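You operate a simulated robot arm through the tools that you are given. There is no shell and no other tool. Be economical: measure what you need, move in short steps, check, and stop when the job is done.

The job below is to be done with a simulated two-armed robot. You get a single attempt, and the scene is never put back.

JOB
On the top of the hose bench, fold the grey cloth in half.

It is judged by the outcome, as a careful person would: the job done as asked, and still so three seconds after it is handed in. It fails if anything else is knocked over, pushed out of place, dropped, spilled or broken. Flat cloth is picked up by pressing the open fingertips on it (5 to 10 N) and closing them slowly along it; thin cloth reads only 2 to 8 mm in the jaws.

ROBOT AND FRAMES
Two 7-joint arms with two-finger parallel grippers on one trunk, on a base that drives. Base frame: it is fixed to the floor where the robot stands at the start and does not move with it; the origin is under the middle of the robot, x ahead of it, y to its left, z up. Readings come in m, degrees, newtons and seconds.
The left shoulder is at the start at [0.07, 0.163, 1.07], the right one opposite. Places, roughly: top of the hose bench [0.6, 0.4, 0.8]. Payload 3.43 kg a hand.
Tool frame (each hand has its own): the origin (TCP) lies between the finger pads and is the grasp point; the fingertips stand 0.034 m ahead of it; z points along the fingers, y is the line along which they close. Largest opening 0.128 m; finger width 0.024, thickness 0.012; the body of the gripper, 0.048 by 0.13 m, starts 0.096 m behind the TCP.
Orientation is that of the tool frame in the base frame, as a unit quaternion [w, x, y, z]. With the fingers straight down and closing along the base's y, the tool's x points along the base's -x, its y along +y and its z along -z.

CONTROLS
- The arms move only by the tool servo_tool. It takes "left_motion", "right_motion" or both (then of equal length, played together; a hand with none holds still); each is a list of rows, each a list of 3 entries, a list of its own where there are three numbers: the turn, a rotation vector about the tool's x, y, z in degrees, then the shift along the tool's x, y, z in m, then the opening, from 0 (shut) to 1 (fully open). In form: [[[rx, ry, rz], [dx, dy, dz], claw], ...]. A call has 1 to 8 rows; each row is the pose to reach, as a shift and turn from the pose commanded when the call began, along the tool's axes at that moment. Each row takes 0.2 s and may step no farther than 0.05 m and 8.6 degrees from the row before; otherwise, or with a gripper value out of range, the whole call is refused. A pose out of reach is approached as far as the arm can. The call stops where the force on the tool passes 40 N (or 10 N more than at its start, if that is more) or the arm is blocked; 0.2 s more then pass. The fingers move at their own pace (about 0.153 m/s each) and stop on an object; they squeeze with about 40 N. The grip force told is the motor's: it shows also when the fingers shut on nothing. Time passes only in rows, and 0.2 s behind the last, so rows that repeat a pose let the fingers close. The reply holds the time, the measured pose of the TCP, the force on the tool along the base axes, the opening and the grip force, in the units named above and with some noise, and new pictures: "views" is both (left out), scene, wrist or none (wrist: the cameras of the hands that moved).
- Cameras (640 x 400 px; columns grow to the right, rows downward): "scene" is now at [0.1265, -0.0401, 1.2931]; the picture's right is [-0.48, -0.88, 0.00], its down [-0.54, 0.29, -0.79] and it looks along [0.69, -0.38, -0.61] (base axes); focal length 214 px, centre (320, 200). "left" rides on the left gripper at [0.076, 0.011, -0.16] in its tool frame; the picture's right is [-0.15, 0.99, 0.00], its down [-0.88, -0.13, -0.46] and it looks along [-0.45, -0.07, 0.89] (tool axes); focal length 234 px, centre (320, 200). "right" rides on the right gripper at [0.076, -0.011, -0.16] in its tool frame; the picture's right is [0.15, 0.99, 0.00], its down [-0.88, 0.13, -0.46] and it looks along [-0.45, 0.07, 0.89] (tool axes); focal length 234 px, centre (320, 200). There is no depth. A picture from a camera that has moved, and an enlarged one, comes with that camera's place and axes in the base frame and with its lens.
- slide_trunk(by): slides the trunk up (or, below 0, down) by that many m; the arms and the scene camera ride with it, the base frame stays. It gives what a move gives, with no picture.
- steer(legs): drives the robot by 1 to 6 legs, each [ahead, left, turn to the left] in m, m and degrees, along the robot's own axes; the way and the turn of a leg run together, so that a leg with both is an arc; at most 1.5 m and 180 degrees a leg. The arms and the cameras ride along, it lands a little off, and it stops where it bumps. It gives what a move gives, and a new picture of the scene camera.
- aim_head(pan, tilt): turns the head with the scene camera to pan (to the left, within 86 degrees either way) and tilt (down, from -29 to 69), counted from straight ahead of the robot. It gives what a move gives, and a new picture of the scene camera.
- close_up(camera, box): a new picture of the part [left, top, right, bottom] of that camera's present view, enlarged. The clock stands still meanwhile.
- close_job(): hands the job in; it is judged then, once.

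Work in short steps. Places have to be worked out from the pictures, the camera data and where the tool is seen: move nearer, look again, correct. Check each grasp and each placing, and mend what went wrong. You have 120 turns and 260 pictures in all, those below and enlarged ones among them. Open the grippers and draw the arms clear of the work before you hand the job in, unless the task says otherwise; then end with one line.

The tools are called after "Request:" by a JSON object that holds its "method" and its "body". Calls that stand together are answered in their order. servo_tool: Moves the arms, as the interface text tells. Its arguments: {"type":"object","properties":{"left_motion":{"type":"array","items":{"type":"array"}},"right_motion":{"type":"array","items":{"type":"array"}},"views":{"type":"string","enum":["both","scene","wrist","none"]}},"required":[]} The other tools are called the same way: slide_trunk (by) slides the trunk up or down; steer (legs) drives the base; aim_head (pan, tilt) turns the head that bears the scene camera; close_up (camera, box) takes an enlarged picture of a part of a camera's view; close_job () hands the job in.

At the start:

```text
time_s: 0.0
left_tool_pos: [0.6668, 0.2769, 1.0162]
left_tool_rot: [0.001, -0.001, 1.0, 0.0]
left_ft_force: [-0.8, 0.1, -0.2]
left_opening: 0.1282
left_grasp_force: 0.1
right_tool_pos: [0.6468, -0.3223, 1.023]
right_tool_rot: [0.0, 0.0, 1.0, 0.001]
right_ft_force: [-0.6, 0.3, -0.2]
right_opening: 0.1281
right_grasp_force: 0.1
trunk travel left (down, up): [-0.55, 0.39]
robot x, y, heading: [-0.0024, 0.0019, 0.0]
head pan, tilt: [-28.7, 37.8]
```

scene: 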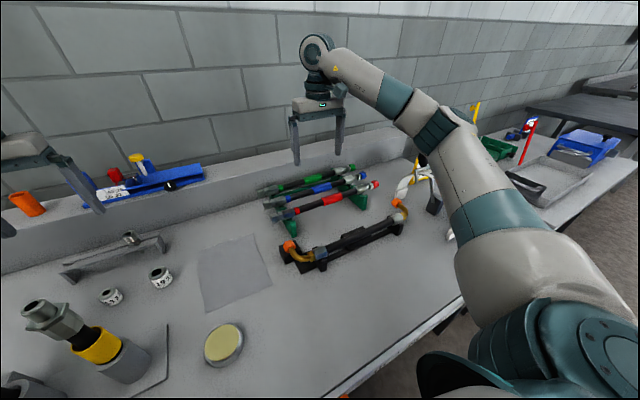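
right: 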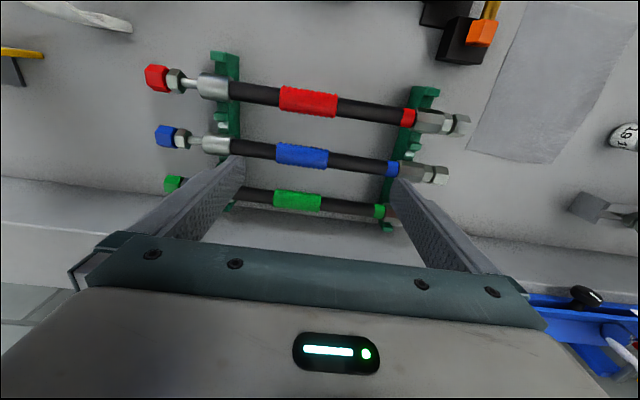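
left: 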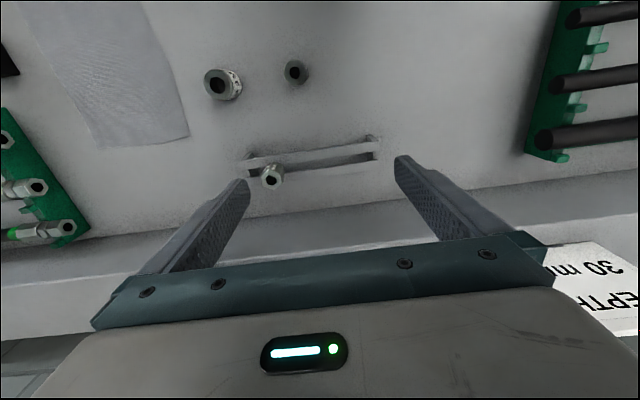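

I estimate the cloth at x 0.46–0.71, y −0.085–0.09, on the surface near z 0.75. I'll aim the head at it for a better look.

Request:
{"method": "aim_head", "body": {"pan": 0, "tilt": 52}}

```text
time_s: 0.9
left_tool_pos: [0.6662, 0.2775, 1.0153]
left_tool_rot: [0.001, -0.001, 1.0, 0.0]
left_ft_force: [0.6, -1.1, 0.0]
left_opening: 0.1281
left_grasp_force: 0.1
right_tool_pos: [0.6455, -0.3201, 1.0227]
right_tool_rot: [0.001, 0.0, 1.0, 0.0]
right_ft_force: [0.1, 0.5, 0.2]
right_opening: 0.1283
right_grasp_force: 0.0
trunk travel left (down, up): [-0.55, 0.39]
robot x, y, heading: [0.0025, -0.0039, 0.3]
head pan, tilt: [0.0, 52.0]
camera scene: at [0.1258, 0.0013, 1.2729], right [0.0, -1.0, 0.0], down [-0.79, 0.0, -0.62], along [0.62, 0.0, -0.79], focal length 214 px, centre (320, 200)
```

scene: 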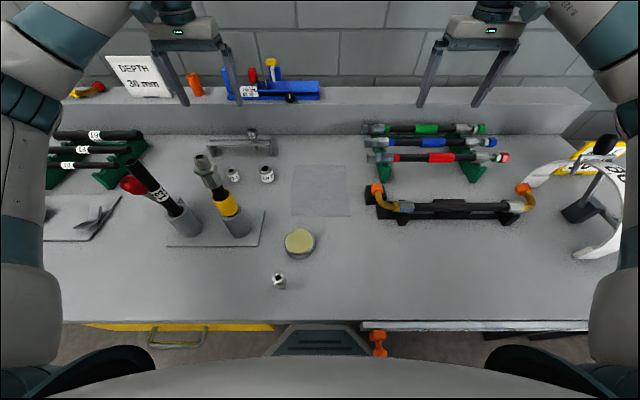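

Request:
{"method": "close_up", "body": {"camera": "scene", "box": [220, 130, 412, 250]}}

```text
3.33 times, centred on (316, 190) of scene
camera zoom: at [0.1258, 0.0013, 1.2729], right [0.0, -1.0, 0.0], down [-0.79, 0.0, -0.62], along [0.62, 0.0, -0.79], focal length 715 px, centre (333, 233)
```

zoom: 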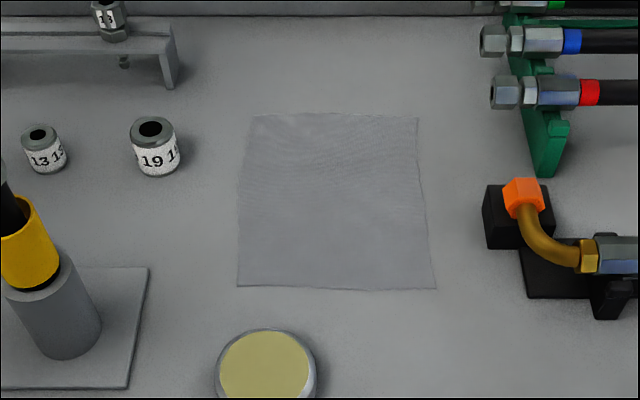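

The cloth is about 0.22 (x) by 0.173 (y), with its near edge at x≈0.475 and its sides at y≈±0.087. I plan to pinch both near corners with the hands yawed in parallel by 35° so the bodies clear each other, then carry the near edge to the far edge. First I'll approach high with the fingers partly closed.

Request:
{"method": "servo_tool", "body": {"left_motion": [[[0, 0, 6], [0.029, -0.028, 0], 0.5], [[0, 0, 12], [0.058, -0.056, 0], 0.3], [[0, 0, 18], [0.087, -0.084, 0], 0.3], [[0, 0, 24], [0.116, -0.112, 0], 0.3], [[0, 0, 30], [0.145, -0.14, 0], 0.3], [[0, 0, 35], [0.174, -0.167, 0], 0.3], [[0, 0, 35], [0.174, -0.167, 0.03], 0.3]], "right_motion": [[[0, 0, 6], [0.0255, 0.035, 0], 0.5], [[0, 0, 12], [0.051, 0.07, 0], 0.3], [[0, 0, 18], [0.0765, 0.105, 0], 0.3], [[0, 0, 24], [0.102, 0.14, 0], 0.3], [[0, 0, 30], [0.1275, 0.175, 0], 0.3], [[0, 0, 35], [0.153, 0.21, 0], 0.3], [[0, 0, 35], [0.153, 0.21, 0.037], 0.3]]}}

```text
time_s: 2.5
left_tool_pos: [0.4918, 0.1082, 0.9863]
left_tool_rot: [-0.001, 0.301, 0.954, 0.0]
left_ft_force: [0.5, 0.2, 0.5]
left_opening: 0.0381
left_grasp_force: 0.0
right_tool_pos: [0.4947, -0.1135, 0.9868]
right_tool_rot: [-0.001, 0.302, 0.953, -0.001]
right_ft_force: [0.5, -1.1, 0.4]
right_opening: 0.0386
right_grasp_force: 0.1
trunk travel left (down, up): [-0.55, 0.39]
robot x, y, heading: [0.0002, 0.0018, 0.2]
head pan, tilt: [0.0, 52.0]
camera scene: at [0.1279, 0.0008, 1.2727], right [0.0, -1.0, 0.0], down [-0.79, 0.0, -0.61], along [0.61, 0.0, -0.79], focal length 214 px, centre (320, 200)
camera right: at [0.4265, -0.0781, 1.144], right [0.45, 0.89, 0.0], down [0.8, -0.4, 0.45], along [0.41, -0.2, -0.89], focal length 234 px, centre (320, 200)
camera left: at [0.4382, 0.1598, 1.1467], right [0.69, 0.73, 0.0], down [0.65, -0.61, 0.45], along [0.33, -0.31, -0.89], focal length 234 px, centre (320, 200)
```

scene: 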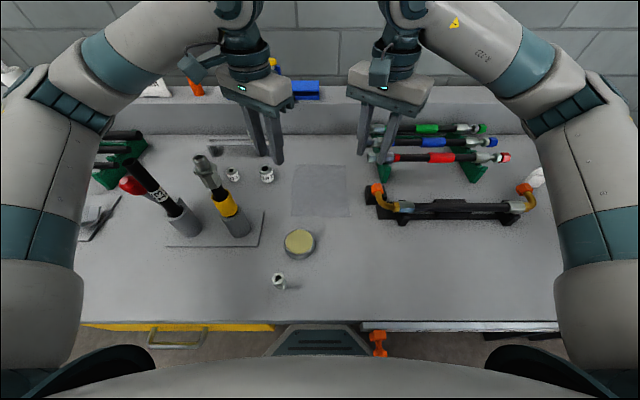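
right: 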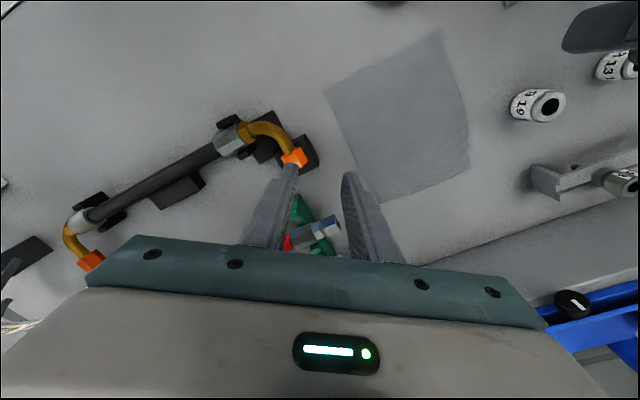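
left: 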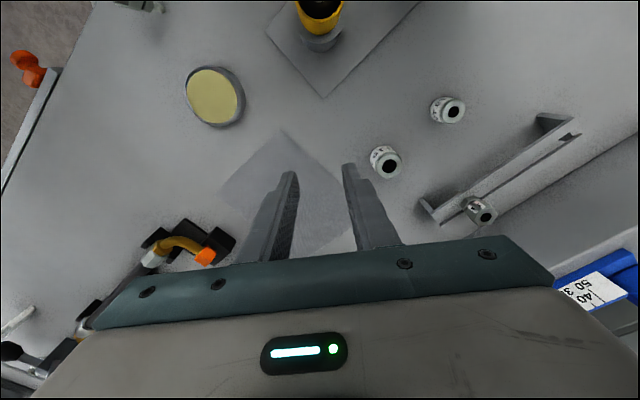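

Comparing the views puts the surface at z≈0.79 and the cloth at x 0.447–0.652, y ±0.081. I'll move over the near corners, to x 0.47 and y ±0.06, then come down to z≈0.87.

Request:
{"method": "servo_tool", "body": {"left_motion": [[[0, 0, 0], [-0.005, -0.026, 0], 0.23], [[0, 0, 0], [-0.0095, -0.052, 0], 0.23], [[0, 0, 0], [-0.0095, -0.052, 0.03], 0.23], [[0, 0, 0], [-0.0095, -0.052, 0.06], 0.23], [[0, 0, 0], [-0.0095, -0.052, 0.09], 0.23], [[0, 0, 0], [-0.0095, -0.052, 0.116], 0.23], [[0, 0, 0], [-0.0095, -0.052, 0.116], 0.23]], "right_motion": [[[0, 0, 0], [0.025, 0.015, 0], 0.23], [[0, 0, 0], [0.051, 0.0296, 0], 0.23], [[0, 0, 0], [0.051, 0.0296, 0.03], 0.23], [[0, 0, 0], [0.051, 0.0296, 0.06], 0.23], [[0, 0, 0], [0.051, 0.0296, 0.09], 0.23], [[0, 0, 0], [0.051, 0.0296, 0.117], 0.23], [[0, 0, 0], [0.051, 0.0296, 0.117], 0.23]]}}

```text
time_s: 4.1
left_tool_pos: [0.4676, 0.063, 0.8656]
left_tool_rot: [0.0, 0.3, 0.954, 0.0]
left_ft_force: [-0.6, -0.2, -0.1]
left_opening: 0.0294
left_grasp_force: 0.0
right_tool_pos: [0.4674, -0.0549, 0.8656]
right_tool_rot: [0.002, 0.299, 0.954, 0.0]
right_ft_force: [-0.7, -0.6, 0.4]
right_opening: 0.0293
right_grasp_force: 0.0
trunk travel left (down, up): [-0.55, 0.39]
robot x, y, heading: [-0.0013, 0.0023, 0.3]
head pan, tilt: [0.0, 52.0]
camera scene: at [0.1217, 0.0042, 1.27], right [0.0, -1.0, 0.0], down [-0.79, 0.0, -0.62], along [0.62, 0.0, -0.79], focal length 214 px, centre (320, 200)
camera right: at [0.397, -0.0198, 1.0242], right [0.45, 0.89, 0.0], down [0.8, -0.4, 0.46], along [0.41, -0.21, -0.89], focal length 234 px, centre (320, 200)
camera left: at [0.4111, 0.1146, 1.0262], right [0.69, 0.73, 0.0], down [0.65, -0.61, 0.46], along [0.33, -0.31, -0.89], focal length 234 px, centre (320, 200)
```

scene: 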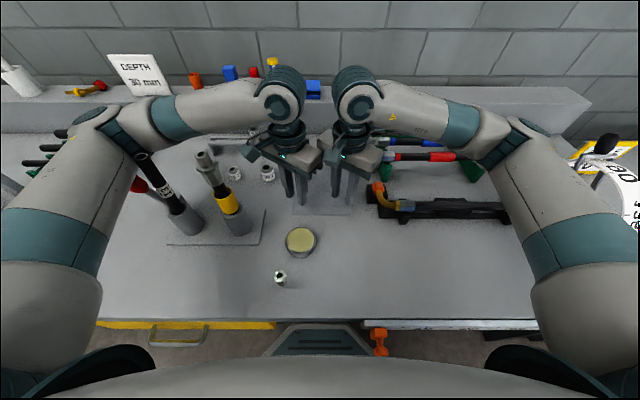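
right: 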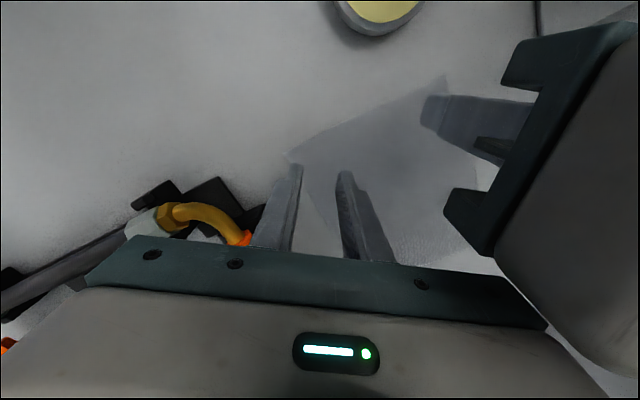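
left: 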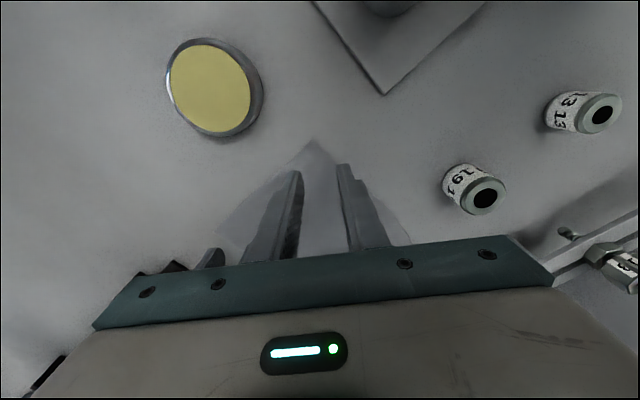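

Both corners check out at about (0.445, 0.076) and (0.445, −0.080). The left outer finger would miss the cloth, so I'll shift that hand 9 mm inward and then lower both hands near the surface.

Request:
{"method": "servo_tool", "body": {"left_motion": [[[0, 0, 0], [-0.005, -0.0074, 0], 0.23], [[0, 0, 0], [-0.005, -0.0074, 0.015], 0.23], [[0, 0, 0], [-0.005, -0.0074, 0.03], 0.23], [[0, 0, 0], [-0.005, -0.0074, 0.036], 0.23], [[0, 0, 0], [-0.005, -0.0074, 0.036], 0.23]], "right_motion": [[[0, 0, 0], [0, -0.001, 0], 0.23], [[0, 0, 0], [0, -0.001, 0.015], 0.23], [[0, 0, 0], [0, -0.001, 0.03], 0.23], [[0, 0, 0], [0, -0.001, 0.036], 0.23], [[0, 0, 0], [0, -0.001, 0.036], 0.23]], "views": "wrist"}}

```text
time_s: 5.3
left_tool_pos: [0.4659, 0.0563, 0.8356]
left_tool_rot: [0.002, 0.302, 0.953, -0.002]
left_ft_force: [-4.3, 2.4, 24.0]
left_opening: 0.0296
left_grasp_force: 0.0
right_tool_pos: [0.4663, -0.0551, 0.8352]
right_tool_rot: [0.002, 0.301, 0.954, -0.002]
right_ft_force: [0.6, -0.2, 1.9]
right_opening: 0.0292
right_grasp_force: 0.2
trunk travel left (down, up): [-0.55, 0.39]
robot x, y, heading: [0.0004, -0.0017, -0.0]
head pan, tilt: [0.0, 52.0]
camera right: at [0.3958, -0.019, 0.9928], right [0.45, 0.89, 0.0], down [0.79, -0.4, 0.46], along [0.41, -0.21, -0.89], focal length 234 px, centre (320, 200)
camera left: at [0.4104, 0.1078, 0.995], right [0.69, 0.73, 0.0], down [0.65, -0.61, 0.46], along [0.33, -0.32, -0.89], focal length 234 px, centre (320, 200)
```

right: 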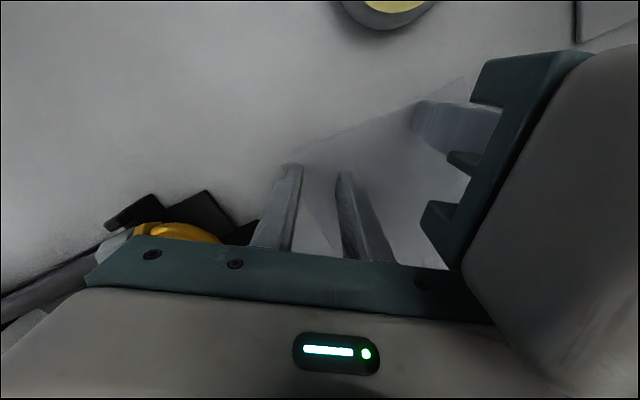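
left: 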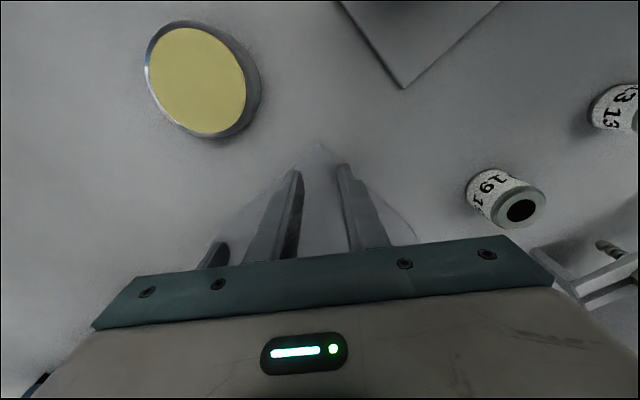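

The left hand is pressing at 24 N, so the surface is at z≈0.80. The right hand is just touching. I'll ease the left up a few mm and read the forces.

Request:
{"method": "servo_tool", "body": {"left_motion": [[[0, 0, 0], [0, 0, -0.003], 0.23], [[0, 0, 0], [0, 0, -0.003], 0.23]], "right_motion": [[[0, 0, 0], [0, 0, 0.001], 0.23], [[0, 0, 0], [0, 0, 0.001], 0.23]], "views": "none"}}

```text
time_s: 5.9
left_tool_pos: [0.4656, 0.0555, 0.8368]
left_tool_rot: [0.001, 0.3, 0.954, -0.002]
left_ft_force: [-0.1, 0.9, 0.4]
left_opening: 0.0292
left_grasp_force: 0.1
right_tool_pos: [0.4666, -0.0551, 0.8358]
right_tool_rot: [0.003, 0.3, 0.954, -0.001]
right_ft_force: [-4.6, 0.6, 30.2]
right_opening: 0.0297
right_grasp_force: 0.1
trunk travel left (down, up): [-0.55, 0.39]
robot x, y, heading: [-0.0022, 0.0, -0.3]
head pan, tilt: [0.0, 52.0]
```

The stiffness is about 10 N/mm. I'll trim the left down 1 mm and the right up 2.5 mm.

Request:
{"method": "servo_tool", "body": {"left_motion": [[[0, 0, 0], [0, 0, 0.001], 0.23], [[0, 0, 0], [0, 0, 0.001], 0.23]], "right_motion": [[[0, 0, 0], [0, 0, -0.0022], 0.23], [[0, 0, 0], [0, 0, -0.0022], 0.23]], "views": "none"}}

```text
time_s: 6.5
left_tool_pos: [0.4668, 0.055, 0.8375]
left_tool_rot: [0.002, 0.299, 0.954, -0.002]
left_ft_force: [1.1, -0.2, 0.0]
left_opening: 0.0293
left_grasp_force: 0.1
right_tool_pos: [0.465, -0.0538, 0.8351]
right_tool_rot: [0.002, 0.301, 0.954, -0.002]
right_ft_force: [0.1, 1.4, 6.0]
right_opening: 0.0294
right_grasp_force: 0.1
trunk travel left (down, up): [-0.55, 0.39]
robot x, y, heading: [0.004, -0.0004, -0.1]
head pan, tilt: [0.0, 52.0]
```

Right is at 6 N, which is good. The left needs a little more.

Request:
{"method": "servo_tool", "body": {"left_motion": [[[0, 0, 0], [0, 0, 0.0012], 0.23], [[0, 0, 0], [0, 0, 0.0012], 0.23]], "views": "none"}}

```text
time_s: 7.1
left_tool_pos: [0.4682, 0.055, 0.8368]
left_tool_rot: [0.002, 0.3, 0.954, -0.002]
left_ft_force: [-0.3, 0.1, 0.5]
left_opening: 0.0294
left_grasp_force: 0.1
right_tool_pos: [0.4662, -0.0554, 0.8362]
right_tool_rot: [0.002, 0.301, 0.953, -0.001]
right_ft_force: [-0.5, -1.0, -0.1]
right_opening: 0.0296
right_grasp_force: 0.0
trunk travel left (down, up): [-0.55, 0.39]
robot x, y, heading: [0.0015, -0.0007, 0.2]
head pan, tilt: [0.0, 52.0]
```

Forces drift by a few newtons. I'll creep both hands down slightly.

Request:
{"method": "servo_tool", "body": {"left_motion": [[[0, 0, 0], [0, 0, 0.001], 0.23], [[0, 0, 0], [0, 0, 0.001], 0.23]], "right_motion": [[[0, 0, 0], [0, 0, 0.0006], 0.23], [[0, 0, 0], [0, 0, 0.0006], 0.23]], "views": "none"}}

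```text
time_s: 7.7
left_tool_pos: [0.4679, 0.0555, 0.8373]
left_tool_rot: [0.002, 0.301, 0.954, -0.003]
left_ft_force: [-1.3, -0.2, 0.7]
left_opening: 0.0292
left_grasp_force: 0.0
right_tool_pos: [0.4668, -0.0547, 0.8359]
right_tool_rot: [0.002, 0.3, 0.954, -0.001]
right_ft_force: [0.2, 0.3, 0.4]
right_opening: 0.0294
right_grasp_force: 0.1
trunk travel left (down, up): [-0.55, 0.39]
robot x, y, heading: [0.0032, 0.0018, -0.1]
head pan, tilt: [0.0, 52.0]
```

Request:
{"method": "servo_tool", "body": {"left_motion": [[[0, 0, 0], [0, 0, 0.001], 0.23], [[0, 0, 0], [0, 0, 0.001], 0.23]], "right_motion": [[[0, 0, 0], [0, 0, 0.0006], 0.23], [[0, 0, 0], [0, 0, 0.0006], 0.23]], "views": "none"}}

```text
time_s: 8.3
left_tool_pos: [0.4671, 0.0558, 0.8344]
left_tool_rot: [0.002, 0.3, 0.954, -0.002]
left_ft_force: [-1.6, 1.6, 18.8]
left_opening: 0.0296
left_grasp_force: 0.1
right_tool_pos: [0.466, -0.0545, 0.8352]
right_tool_rot: [0.003, 0.301, 0.954, -0.001]
right_ft_force: [0.5, -1.5, 6.2]
right_opening: 0.0292
right_grasp_force: 0.0
trunk travel left (down, up): [-0.55, 0.39]
robot x, y, heading: [-0.0007, 0.0021, 0.0]
head pan, tilt: [0.0, 52.0]
```

Both hands are in contact. I'll ease the left a little and close both slowly along the cloth.

Request:
{"method": "servo_tool", "body": {"left_motion": [[[0, 0, 0], [0, 0, -0.0005], 0.2], [[0, 0, 0], [0, 0, -0.0005], 0.17], [[0, 0, 0], [0, 0, -0.0005], 0.14], [[0, 0, 0], [0, 0, -0.0005], 0.11], [[0, 0, 0], [0, 0, -0.0005], 0.08], [[0, 0, 0], [0, 0, -0.0005], 0.05], [[0, 0, 0], [0, 0, -0.0005], 0.02], [[0, 0, 0], [0, 0, -0.0005], 0]], "right_motion": [[[0, 0, 0], [0, 0, 0.0003], 0.2], [[0, 0, 0], [0, 0, 0.0003], 0.17], [[0, 0, 0], [0, 0, 0.0003], 0.14], [[0, 0, 0], [0, 0, 0.0003], 0.11], [[0, 0, 0], [0, 0, 0.0003], 0.08], [[0, 0, 0], [0, 0, 0.0003], 0.05], [[0, 0, 0], [0, 0, 0.0003], 0.02], [[0, 0, 0], [0, 0, 0.0003], 0]]}}

```text
time_s: 10.1
left_tool_pos: [0.4668, 0.0553, 0.8349]
left_tool_rot: [0.003, 0.3, 0.954, -0.002]
left_ft_force: [1.0, -4.9, 15.8]
left_opening: 0.0017
left_grasp_force: 36.4
right_tool_pos: [0.4644, -0.0548, 0.8341]
right_tool_rot: [0.003, 0.3, 0.954, -0.001]
right_ft_force: [0.5, 2.0, 39.8]
right_opening: 0.0012
right_grasp_force: 36.2
trunk travel left (down, up): [-0.55, 0.39]
robot x, y, heading: [-0.0003, 0.0008, 0.3]
head pan, tilt: [0.0, 52.0]
camera scene: at [0.1205, 0.0065, 1.2736], right [0.0, -1.0, 0.0], down [-0.79, 0.0, -0.62], along [0.62, 0.0, -0.79], focal length 214 px, centre (320, 200)
camera right: at [0.3946, -0.0199, 0.9925], right [0.45, 0.89, 0.0], down [0.79, -0.4, 0.46], along [0.41, -0.21, -0.89], focal length 234 px, centre (320, 200)
camera left: at [0.4111, 0.1079, 0.995], right [0.69, 0.73, 0.0], down [0.65, -0.61, 0.46], along [0.34, -0.32, -0.89], focal length 234 px, centre (320, 200)
```

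scene: 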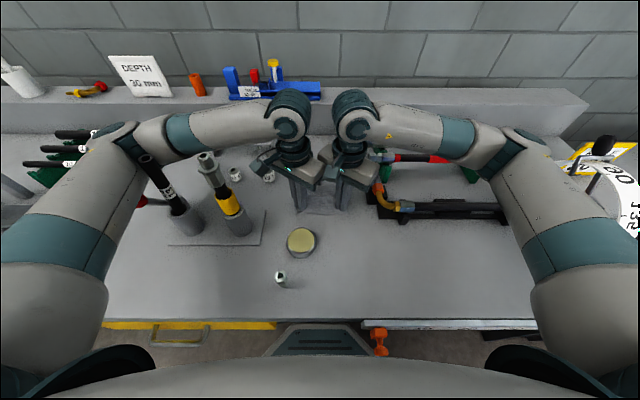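
right: 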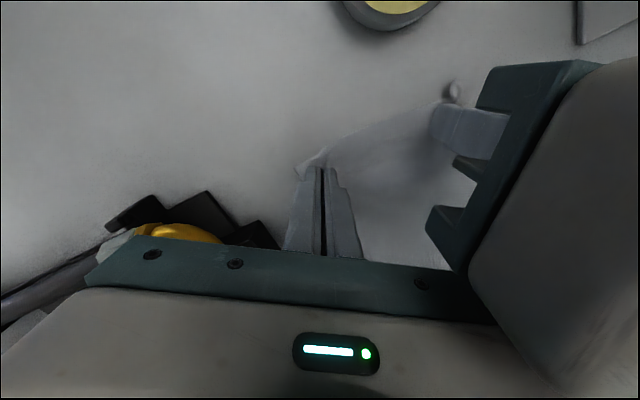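
left: 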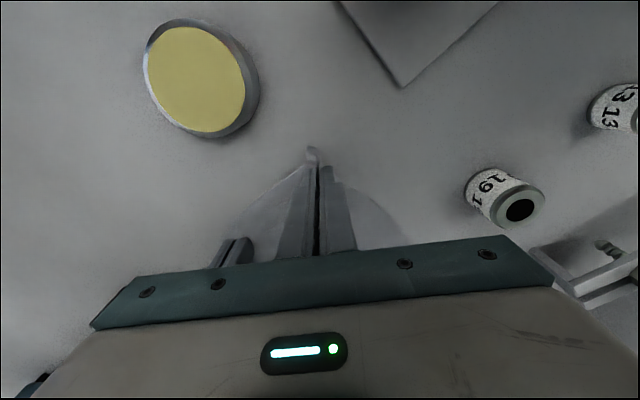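

Both corners appear to be pinched. I'll lift 30 mm and check.

Request:
{"method": "servo_tool", "body": {"left_motion": [[[0, 0, 0], [0, 0, -0.01], 0], [[0, 0, 0], [0, 0, -0.02], 0], [[0, 0, 0], [0, 0, -0.03], 0], [[0, 0, 0], [0, 0, -0.03], 0]], "right_motion": [[[0, 0, 0], [0, 0, -0.01], 0], [[0, 0, 0], [0, 0, -0.02], 0], [[0, 0, 0], [0, 0, -0.03], 0], [[0, 0, 0], [0, 0, -0.03], 0]]}}

```text
time_s: 11.1
left_tool_pos: [0.4698, 0.0589, 0.8642]
left_tool_rot: [0.0, 0.3, 0.954, -0.002]
left_ft_force: [0.2, -2.5, 0.6]
left_opening: 0.0014
left_grasp_force: 35.9
right_tool_pos: [0.4657, -0.0523, 0.8626]
right_tool_rot: [0.001, 0.301, 0.954, -0.004]
right_ft_force: [0.3, 2.3, -0.5]
right_opening: 0.001
right_grasp_force: 35.6
trunk travel left (down, up): [-0.55, 0.39]
robot x, y, heading: [-0.0026, -0.001, 0.1]
head pan, tilt: [0.0, 52.0]
camera scene: at [0.1242, 0.0091, 1.273], right [0.0, -1.0, 0.01], down [-0.79, 0.0, -0.62], along [0.62, 0.0, -0.79], focal length 214 px, centre (320, 200)
camera right: at [0.3967, -0.0166, 1.0203], right [0.45, 0.89, -0.01], down [0.8, -0.39, 0.46], along [0.41, -0.21, -0.89], focal length 234 px, centre (320, 200)
camera left: at [0.4143, 0.1106, 1.0233], right [0.69, 0.73, 0.0], down [0.65, -0.61, 0.46], along [0.33, -0.32, -0.89], focal length 234 px, centre (320, 200)
```

scene: 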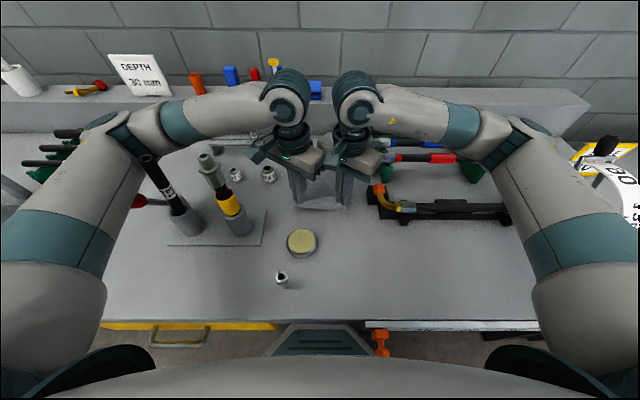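
right: 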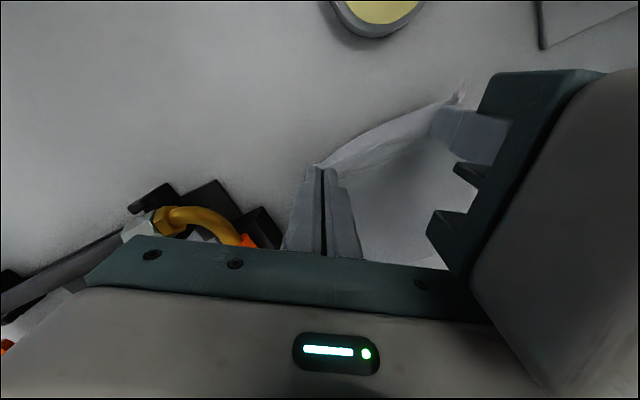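
left: 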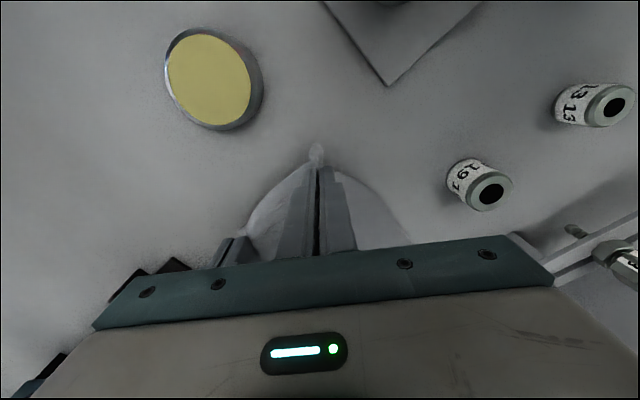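

Both corners are held and the near edge is lifted. Now I'll swing both hands together in an arc toward the far edge. Along the way I'll tilt the fingers gradually back toward the robot so the edge turns over.

Request:
{"method": "servo_tool", "body": {"left_motion": [[[2.87, 4.1, 0], [-0.009, 0.0063, -0.02], 0], [[5.74, 8.19, 0], [-0.0238, 0.0166, -0.0345], 0], [[8.6, 12.3, 0], [-0.041, 0.0287, -0.041], 0], [[11.5, 16.4, 0], [-0.059, 0.0413, -0.042], 0], [[14.35, 20.5, 0], [-0.0753, 0.0528, -0.04], 0], [[14.35, 20.5, 0], [-0.0753, 0.0528, -0.04], 0]], "right_motion": [[[2.87, 4.1, 0], [-0.009, 0.0063, -0.02], 0], [[5.74, 8.19, 0], [-0.0238, 0.0166, -0.0345], 0], [[8.6, 12.3, 0], [-0.041, 0.0287, -0.041], 0], [[11.5, 16.4, 0], [-0.059, 0.0413, -0.042], 0], [[14.35, 20.5, 0], [-0.0753, 0.0528, -0.04], 0], [[14.35, 20.5, 0], [-0.0753, 0.0528, -0.04], 0]]}}

```text
time_s: 12.5
left_tool_pos: [0.5676, 0.0991, 0.9034]
left_tool_rot: [-0.201, 0.27, 0.938, -0.08]
left_ft_force: [1.2, -6.9, 1.0]
left_opening: 0.0017
left_grasp_force: 36.5
right_tool_pos: [0.5685, -0.0145, 0.9053]
right_tool_rot: [-0.2, 0.276, 0.937, -0.078]
right_ft_force: [-1.6, 6.9, 0.1]
right_opening: 0.0007
right_grasp_force: 35.9
trunk travel left (down, up): [-0.55, 0.39]
robot x, y, heading: [0.0091, 0.001, 2.6]
head pan, tilt: [0.0, 52.0]
camera scene: at [0.1303, 0.0332, 1.2731], right [0.04, -1.0, 0.02], down [-0.79, -0.05, -0.62], along [0.62, 0.01, -0.79], focal length 214 px, centre (320, 200)
camera right: at [0.5699, 0.0238, 1.0768], right [0.37, 0.91, -0.21], down [0.93, -0.36, 0.09], along [0.01, -0.22, -0.97], focal length 234 px, centre (320, 200)
camera left: at [0.582, 0.1561, 1.0712], right [0.58, 0.75, -0.3], down [0.81, -0.57, 0.15], along [-0.06, -0.34, -0.94], focal length 234 px, centre (320, 200)
```

scene: 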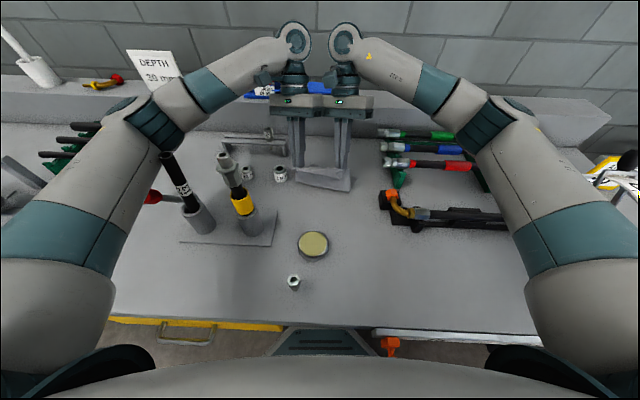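
right: 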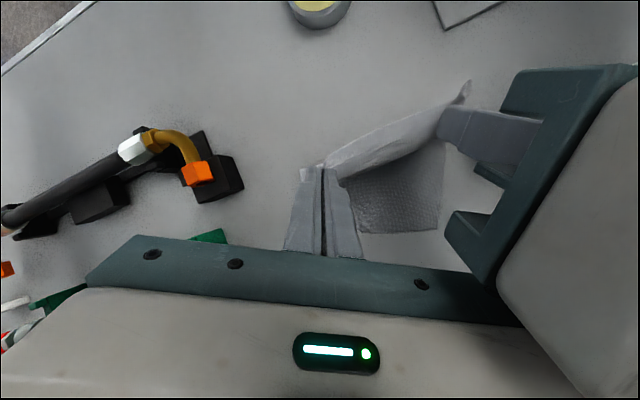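
left: 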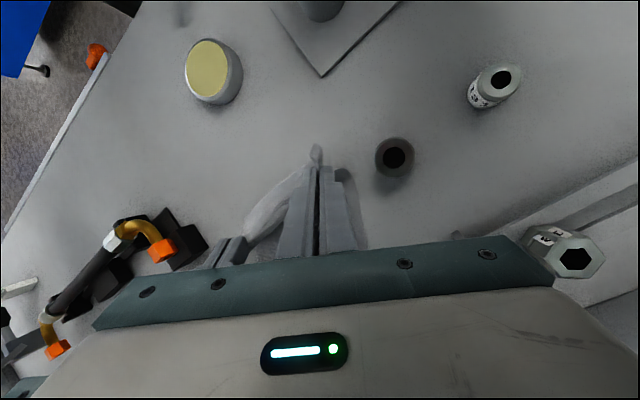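

The base turned by 2.6° and the hands shifted about 40 mm in y. I'll hold still and see whether it settles.

Request:
{"method": "servo_tool", "body": {"left_motion": [[[0, 0, 0], [0, 0, 0], 0], [[0, 0, 0], [0, 0, 0], 0], [[0, 0, 0], [0, 0, 0], 0]], "right_motion": [[[0, 0, 0], [0, 0, 0], 0], [[0, 0, 0], [0, 0, 0], 0], [[0, 0, 0], [0, 0, 0], 0]], "views": "none"}}

Request:
{"method": "close_up", "body": {"camera": "scene", "box": [224, 70, 416, 190]}}

```text
time_s: 13.3
left_tool_pos: [0.5678, 0.101, 0.9047]
left_tool_rot: [-0.199, 0.27, 0.939, -0.078]
left_ft_force: [-1.2, -6.5, 0.5]
left_opening: 0.0014
left_grasp_force: 36.7
right_tool_pos: [0.5681, -0.0149, 0.9064]
right_tool_rot: [-0.199, 0.275, 0.937, -0.078]
right_ft_force: [-0.1, 8.0, 0.5]
right_opening: 0.0008
right_grasp_force: 36.3
trunk travel left (down, up): [-0.55, 0.39]
robot x, y, heading: [0.0102, 0.0015, 2.5]
head pan, tilt: [0.0, 52.0]
```

```text
3.33 times, centred on (320, 130) of scene
camera zoom: at [0.1304, 0.032, 1.2736], right [0.05, -1.0, 0.02], down [-0.78, -0.05, -0.62], along [0.62, 0.01, -0.79], focal length 715 px, centre (320, 433)
```

zoom: 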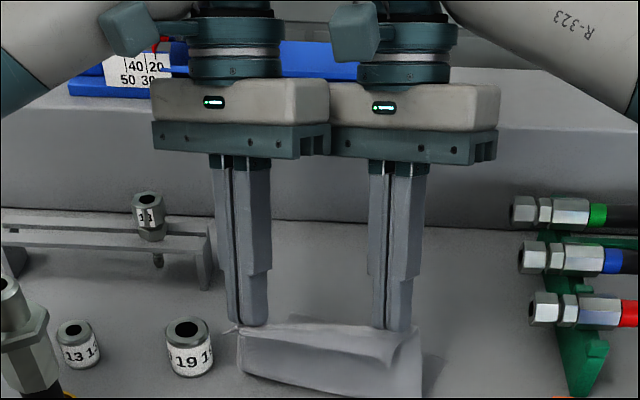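

Request:
{"method": "close_up", "body": {"camera": "right", "box": [260, 60, 500, 260]}}

Request:
{"method": "close_up", "body": {"camera": "left", "box": [200, 120, 440, 270]}}

```text
2.00 times, centred on (380, 160) of right
camera zoom: at [0.57, 0.024, 1.0775], right [0.37, 0.91, -0.21], down [0.93, -0.35, 0.09], along [0.01, -0.22, -0.97], focal length 468 px, centre (200, 280)
```

zoom: 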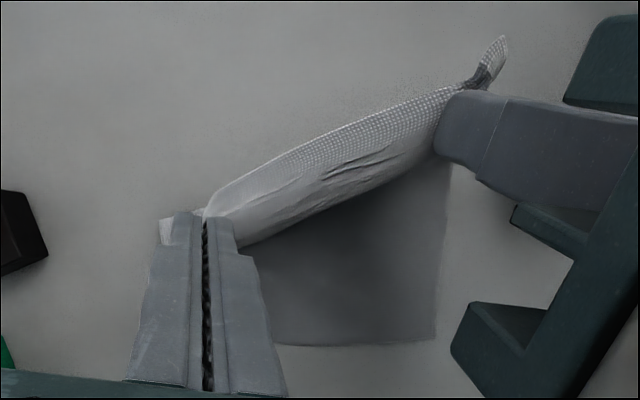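

```text
2.67 times, centred on (320, 195) of left
camera zoom: at [0.5817, 0.1565, 1.0728], right [0.58, 0.76, -0.3], down [0.81, -0.56, 0.16], along [-0.05, -0.34, -0.94], focal length 624 px, centre (320, 213)
```

zoom: 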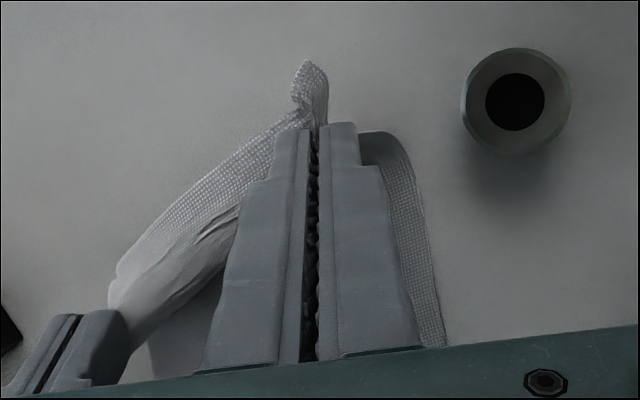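

The hands drifted +y with the base, so the cloth sheared by about 20°. I'll shift both hands back −0.043 m in y, slowly and at the same height, and look again.

Request:
{"method": "servo_tool", "body": {"left_motion": [[[0, 0, 0], [-0.0058, -0.009, 0.0004], 0], [[0, 0, 0], [-0.0116, -0.018, 0.0009], 0], [[0, 0, 0], [-0.0174, -0.027, 0.0013], 0], [[0, 0, 0], [-0.0232, -0.0362, 0.0018], 0], [[0, 0, 0], [-0.0232, -0.0362, 0.0018], 0]], "right_motion": [[[0, 0, 0], [-0.0058, -0.009, 0.0004], 0], [[0, 0, 0], [-0.0116, -0.018, 0.0009], 0], [[0, 0, 0], [-0.0174, -0.027, 0.0013], 0], [[0, 0, 0], [-0.0232, -0.0362, 0.0018], 0], [[0, 0, 0], [-0.0232, -0.0362, 0.0018], 0]]}}

```text
time_s: 14.5
left_tool_pos: [0.5819, 0.098, 0.9075]
left_tool_rot: [-0.194, 0.241, 0.947, -0.085]
left_ft_force: [2.7, -9.2, -0.3]
left_opening: 0.0018
left_grasp_force: 35.8
right_tool_pos: [0.5887, -0.0167, 0.9083]
right_tool_rot: [-0.195, 0.248, 0.945, -0.084]
right_ft_force: [-1.8, 8.5, 0.2]
right_opening: 0.0011
right_grasp_force: 35.9
trunk travel left (down, up): [-0.55, 0.39]
robot x, y, heading: [0.0336, 0.0085, 5.8]
head pan, tilt: [0.0, 52.0]
camera scene: at [0.1447, 0.047, 1.2742], right [0.1, -0.99, 0.02], down [-0.78, -0.09, -0.62], along [0.62, 0.05, -0.78], focal length 214 px, centre (320, 200)
camera right: at [0.5884, 0.0209, 1.0802], right [0.31, 0.93, -0.2], down [0.95, -0.3, 0.09], along [0.03, -0.22, -0.97], focal length 234 px, centre (320, 200)
camera left: at [0.5914, 0.155, 1.0754], right [0.54, 0.79, -0.3], down [0.84, -0.52, 0.16], along [-0.03, -0.34, -0.94], focal length 234 px, centre (320, 200)
```

scene: 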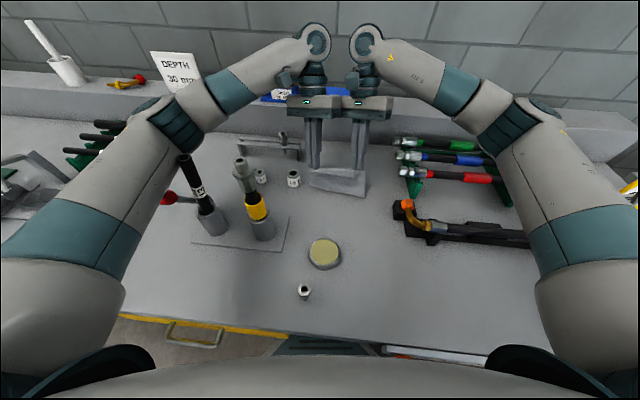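
right: 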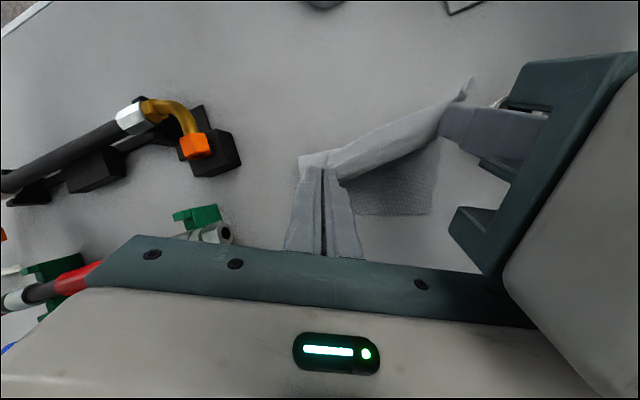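
left: 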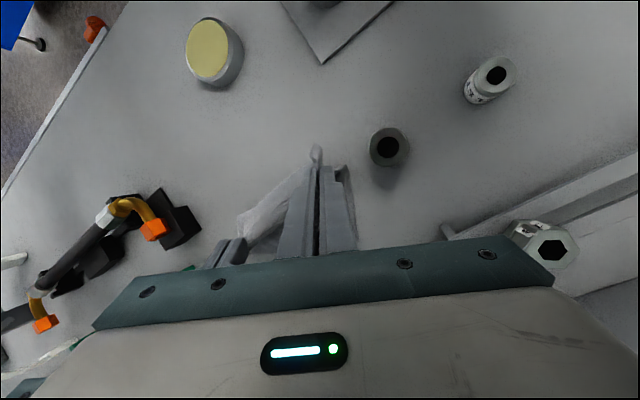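

The base itself is turning (heading 5.8°, x +0.034) as the arms shift, so the hands haven't moved over the bench. I'll drive the base back to its starting pose, which carries the hands −y.

Request:
{"method": "steer", "body": {"legs": [[-0.033, -0.006, -5.8]]}}

```text
time_s: 15.6
left_tool_pos: [0.5871, 0.1062, 0.9041]
left_tool_rot: [-0.197, 0.234, 0.949, -0.082]
left_ft_force: [2.0, -9.6, -0.2]
left_opening: 0.0016
left_grasp_force: 36.5
right_tool_pos: [0.5933, -0.0122, 0.9056]
right_tool_rot: [-0.199, 0.243, 0.946, -0.076]
right_ft_force: [-1.5, 11.7, 0.5]
right_opening: 0.001
right_grasp_force: 36.0
trunk travel left (down, up): [-0.55, 0.39]
robot x, y, heading: [0.0367, 0.018, 6.1]
head pan, tilt: [0.0, 52.0]
stopped in leg 1: the robot was blocked; the commanded pose is now the measured one
camera scene: at [0.1513, 0.043, 1.2735], right [0.11, -0.99, 0.01], down [-0.78, -0.09, -0.62], along [0.62, 0.06, -0.78], focal length 214 px, centre (320, 200)
```

scene: 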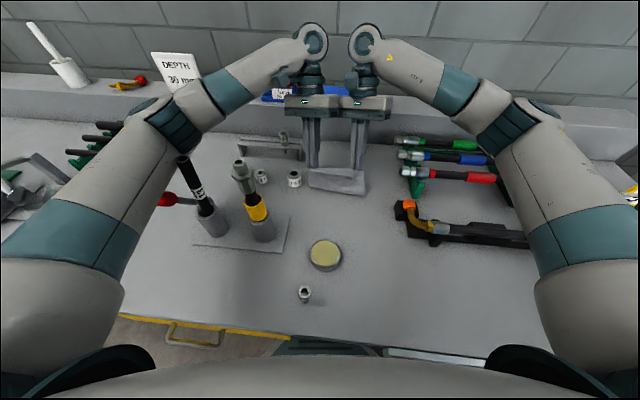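

The base is blocked, so something is in contact. I'll inspect the wrists and arms up close before doing anything else.

Request:
{"method": "close_up", "body": {"camera": "scene", "box": [240, 10, 432, 130]}}

Request:
{"method": "close_up", "body": {"camera": "scene", "box": [100, 60, 340, 260]}}

```text
3.33 times, centred on (336, 70) of scene
camera zoom: at [0.1513, 0.043, 1.2735], right [0.11, -0.99, 0.01], down [-0.78, -0.09, -0.62], along [0.62, 0.06, -0.78], focal length 715 px, centre (267, 633)
```

zoom: 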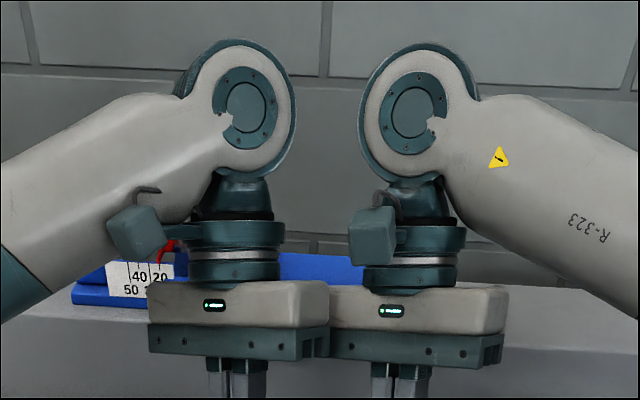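

```text
2.00 times, centred on (220, 160) of scene
camera zoom: at [0.1513, 0.043, 1.2735], right [0.11, -0.99, 0.01], down [-0.78, -0.09, -0.62], along [0.62, 0.06, -0.78], focal length 429 px, centre (520, 280)
```

zoom: 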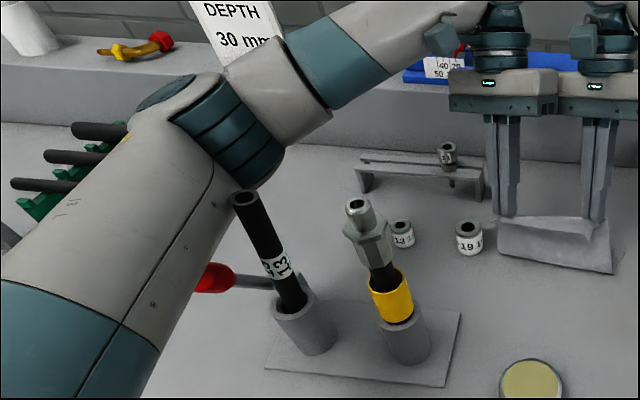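

The left elbow is leaning on the upright black rod in its holder, and that contact is what turns the base. I'll raise the trunk in small steps to lift the elbow off, lowering the hands to compensate.

Request:
{"method": "slide_trunk", "body": {"by": 0.04}}

Request:
{"method": "close_up", "body": {"camera": "scene", "box": [100, 60, 420, 260]}}

```text
time_s: 16.4
left_tool_pos: [0.5928, 0.0899, 0.9426]
left_tool_rot: [-0.202, 0.238, 0.947, -0.078]
left_ft_force: [1.1, -8.5, -0.3]
left_opening: 0.0016
left_grasp_force: 35.7
right_tool_pos: [0.5995, -0.0282, 0.942]
right_tool_rot: [-0.203, 0.247, 0.945, -0.074]
right_ft_force: [-1.4, 8.7, 1.2]
right_opening: 0.0013
right_grasp_force: 35.4
trunk travel left (down, up): [-0.59, 0.35]
robot x, y, heading: [0.035, 0.0166, 5.6]
head pan, tilt: [0.0, 52.0]
```

```text
2.00 times, centred on (260, 160) of scene
camera zoom: at [0.1592, 0.0303, 1.3134], right [0.1, -1.0, 0.0], down [-0.78, -0.08, -0.62], along [0.61, 0.06, -0.79], focal length 429 px, centre (440, 280)
```

zoom: 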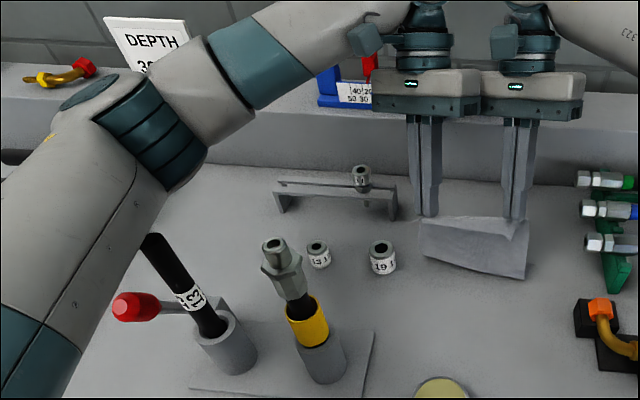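

The elbow is free and the rod stands straight again. I'll lower the hands 0.03, then raise the trunk 0.05.

Request:
{"method": "servo_tool", "body": {"left_motion": [[[0, 0, 0], [-0.005, 0.0039, 0.0135], 0], [[0, 0, 0], [-0.01, 0.0077, 0.027], 0], [[0, 0, 0], [-0.01, 0.0077, 0.027], 0]], "right_motion": [[[0, 0, 0], [-0.005, 0.0039, 0.0135], 0], [[0, 0, 0], [-0.01, 0.0077, 0.027], 0], [[0, 0, 0], [-0.01, 0.0077, 0.027], 0]], "views": "none"}}

Request:
{"method": "slide_trunk", "body": {"by": 0.05}}

Request:
{"method": "close_up", "body": {"camera": "scene", "box": [100, 60, 420, 260]}}

```text
time_s: 17.2
left_tool_pos: [0.593, 0.0879, 0.9335]
left_tool_rot: [-0.187, 0.237, 0.951, -0.07]
left_ft_force: [0.4, -11.8, -2.3]
left_opening: 0.0013
left_grasp_force: 36.2
right_tool_pos: [0.5941, -0.0288, 0.919]
right_tool_rot: [-0.2, 0.246, 0.946, -0.07]
right_ft_force: [-1.5, 10.7, 1.7]
right_opening: 0.0011
right_grasp_force: 35.4
trunk travel left (down, up): [-0.59, 0.35]
robot x, y, heading: [0.0408, 0.0131, 6.0]
head pan, tilt: [0.0, 52.0]
```

```text
time_s: 18.1
left_tool_pos: [0.5933, 0.0924, 0.9592]
left_tool_rot: [-0.204, 0.238, 0.946, -0.077]
left_ft_force: [0.8, -8.8, 0.1]
left_opening: 0.0014
left_grasp_force: 36.2
right_tool_pos: [0.5997, -0.0254, 0.9606]
right_tool_rot: [-0.204, 0.247, 0.944, -0.074]
right_ft_force: [-1.2, 8.0, -0.6]
right_opening: 0.001
right_grasp_force: 36.0
trunk travel left (down, up): [-0.64, 0.3]
robot x, y, heading: [0.0379, 0.0178, 5.9]
head pan, tilt: [0.0, 52.0]
```

```text
2.00 times, centred on (260, 160) of scene
camera zoom: at [0.1609, 0.0304, 1.3621], right [0.1, -0.99, 0.0], down [-0.78, -0.08, -0.61], along [0.61, 0.06, -0.79], focal length 429 px, centre (440, 280)
```

zoom: 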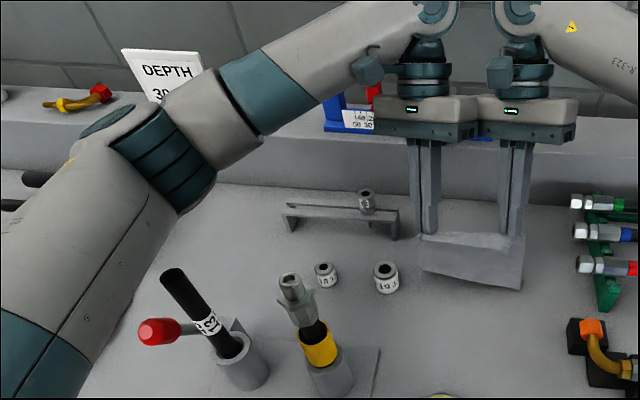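

Rather than fight the shear, I'll raise the trunk until the cloth hangs free from both hands. Then I'll re-square the base and lay the cloth down again with the elbow well clear.

Request:
{"method": "slide_trunk", "body": {"by": 0.12}}

Request:
{"method": "steer", "body": {"legs": [[-0.037, -0.014, -5.9]]}}

```text
time_s: 19.6
left_tool_pos: [0.5938, 0.0924, 1.081]
left_tool_rot: [-0.203, 0.238, 0.947, -0.077]
left_ft_force: [1.2, -9.9, -0.8]
left_opening: 0.0019
left_grasp_force: 35.9
right_tool_pos: [0.599, -0.0258, 1.0821]
right_tool_rot: [-0.204, 0.245, 0.945, -0.074]
right_ft_force: [-0.9, 9.0, -0.2]
right_opening: 0.0009
right_grasp_force: 35.4
trunk travel left (down, up): [-0.76, 0.18]
robot x, y, heading: [0.0373, 0.0123, 5.6]
head pan, tilt: [0.0, 52.0]
```

```text
time_s: 20.6
left_tool_pos: [0.5653, 0.0215, 1.0792]
left_tool_rot: [-0.207, 0.287, 0.933, -0.068]
left_ft_force: [0.2, -9.2, -1.1]
left_opening: 0.0014
left_grasp_force: 36.2
right_tool_pos: [0.5588, -0.0958, 1.08]
right_tool_rot: [-0.208, 0.294, 0.931, -0.065]
right_ft_force: [0.0, 9.4, 0.0]
right_opening: 0.0009
right_grasp_force: 35.9
trunk travel left (down, up): [-0.76, 0.18]
robot x, y, heading: [-0.0008, 0.0029, -0.3]
head pan, tilt: [0.0, 52.0]
camera scene: at [0.129, 0.0046, 1.4824], right [0.0, -1.0, 0.0], down [-0.79, 0.0, -0.61], along [0.61, 0.0, -0.79], focal length 214 px, centre (320, 200)
```

scene: 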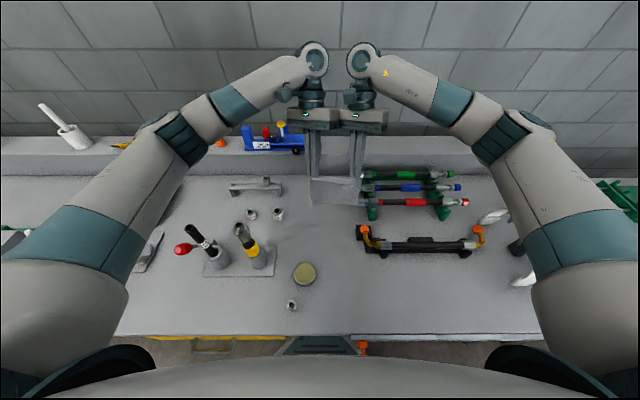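

The base is square again and the rod stands untouched. I'll centre the hanging cloth, moving the hands about +0.04 in y and slightly together to ease the tension, and align them in x.

Request:
{"method": "servo_tool", "body": {"left_motion": [[[0, 0, 0], [0.005, 0.0074, 0], 0], [[0, 0, 0], [0.01, 0.0148, 0], 0], [[0, 0, 0], [0.015, 0.0222, 0], 0], [[0, 0, 0], [0.0203, 0.0297, 0], 0], [[0, 0, 0], [0.0203, 0.0297, 0], 0]], "right_motion": [[[0, 0, 0], [0.0048, 0.0094, -0.0006], 0], [[0, 0, 0], [0.0096, 0.0188, -0.0012], 0], [[0, 0, 0], [0.0144, 0.0282, -0.0018], 0], [[0, 0, 0], [0.0192, 0.0377, -0.0026], 0], [[0, 0, 0], [0.0192, 0.0377, -0.0026], 0]]}}

Request:
{"method": "close_up", "body": {"camera": "scene", "box": [224, 110, 416, 230]}}

```text
time_s: 21.8
left_tool_pos: [0.5622, 0.0539, 1.0812]
left_tool_rot: [-0.207, 0.286, 0.933, -0.066]
left_ft_force: [-0.4, -2.1, 0.5]
left_opening: 0.0016
left_grasp_force: 36.4
right_tool_pos: [0.5637, -0.0578, 1.0818]
right_tool_rot: [-0.207, 0.295, 0.931, -0.063]
right_ft_force: [-1.2, 1.9, 0.4]
right_opening: 0.0012
right_grasp_force: 36.2
trunk travel left (down, up): [-0.76, 0.18]
robot x, y, heading: [-0.0035, 0.0013, -0.3]
head pan, tilt: [0.0, 52.0]
camera scene: at [0.1253, 0.0014, 1.4829], right [0.0, -1.0, 0.0], down [-0.79, 0.0, -0.62], along [0.62, 0.0, -0.79], focal length 214 px, centre (320, 200)
camera right: at [0.568, -0.0225, 1.2531], right [0.41, 0.89, -0.19], down [0.91, -0.4, 0.08], along [-0.01, -0.2, -0.98], focal length 234 px, centre (320, 200)
camera left: at [0.5797, 0.1057, 1.25], right [0.61, 0.74, -0.29], down [0.79, -0.6, 0.14], along [-0.07, -0.31, -0.95], focal length 234 px, centre (320, 200)
```

scene: 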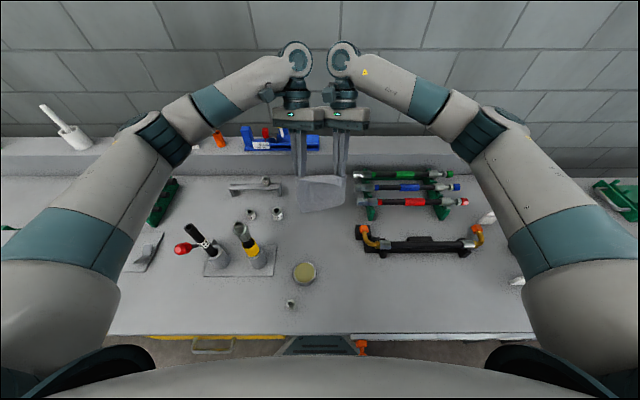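
right: 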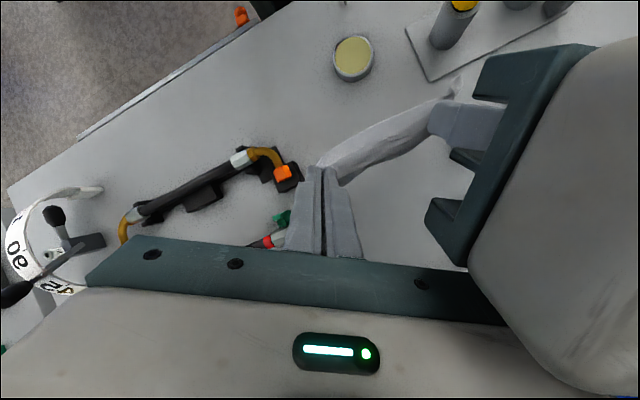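
left: 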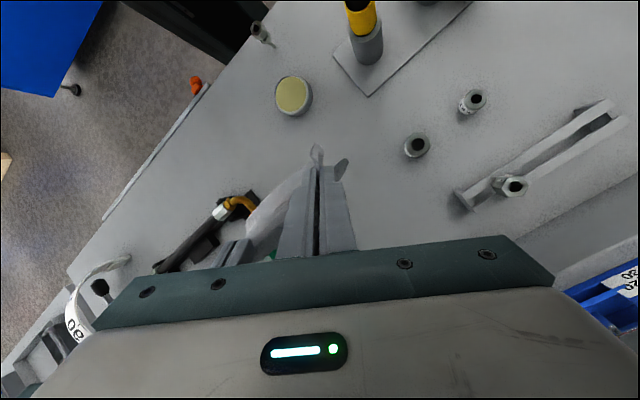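

```text
3.33 times, centred on (320, 170) of scene
camera zoom: at [0.1253, 0.0014, 1.4829], right [0.0, -1.0, 0.0], down [-0.79, 0.0, -0.62], along [0.62, 0.0, -0.79], focal length 715 px, centre (320, 300)
```

zoom: 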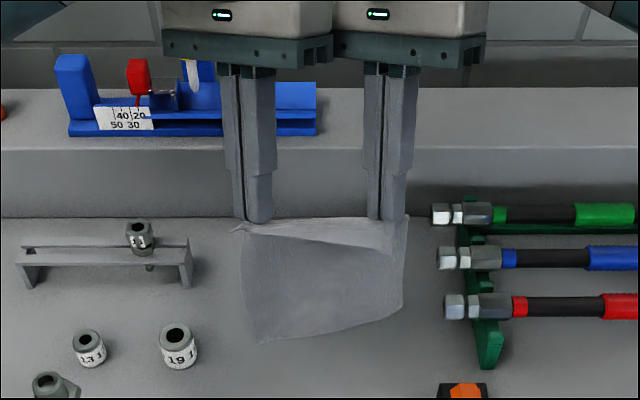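

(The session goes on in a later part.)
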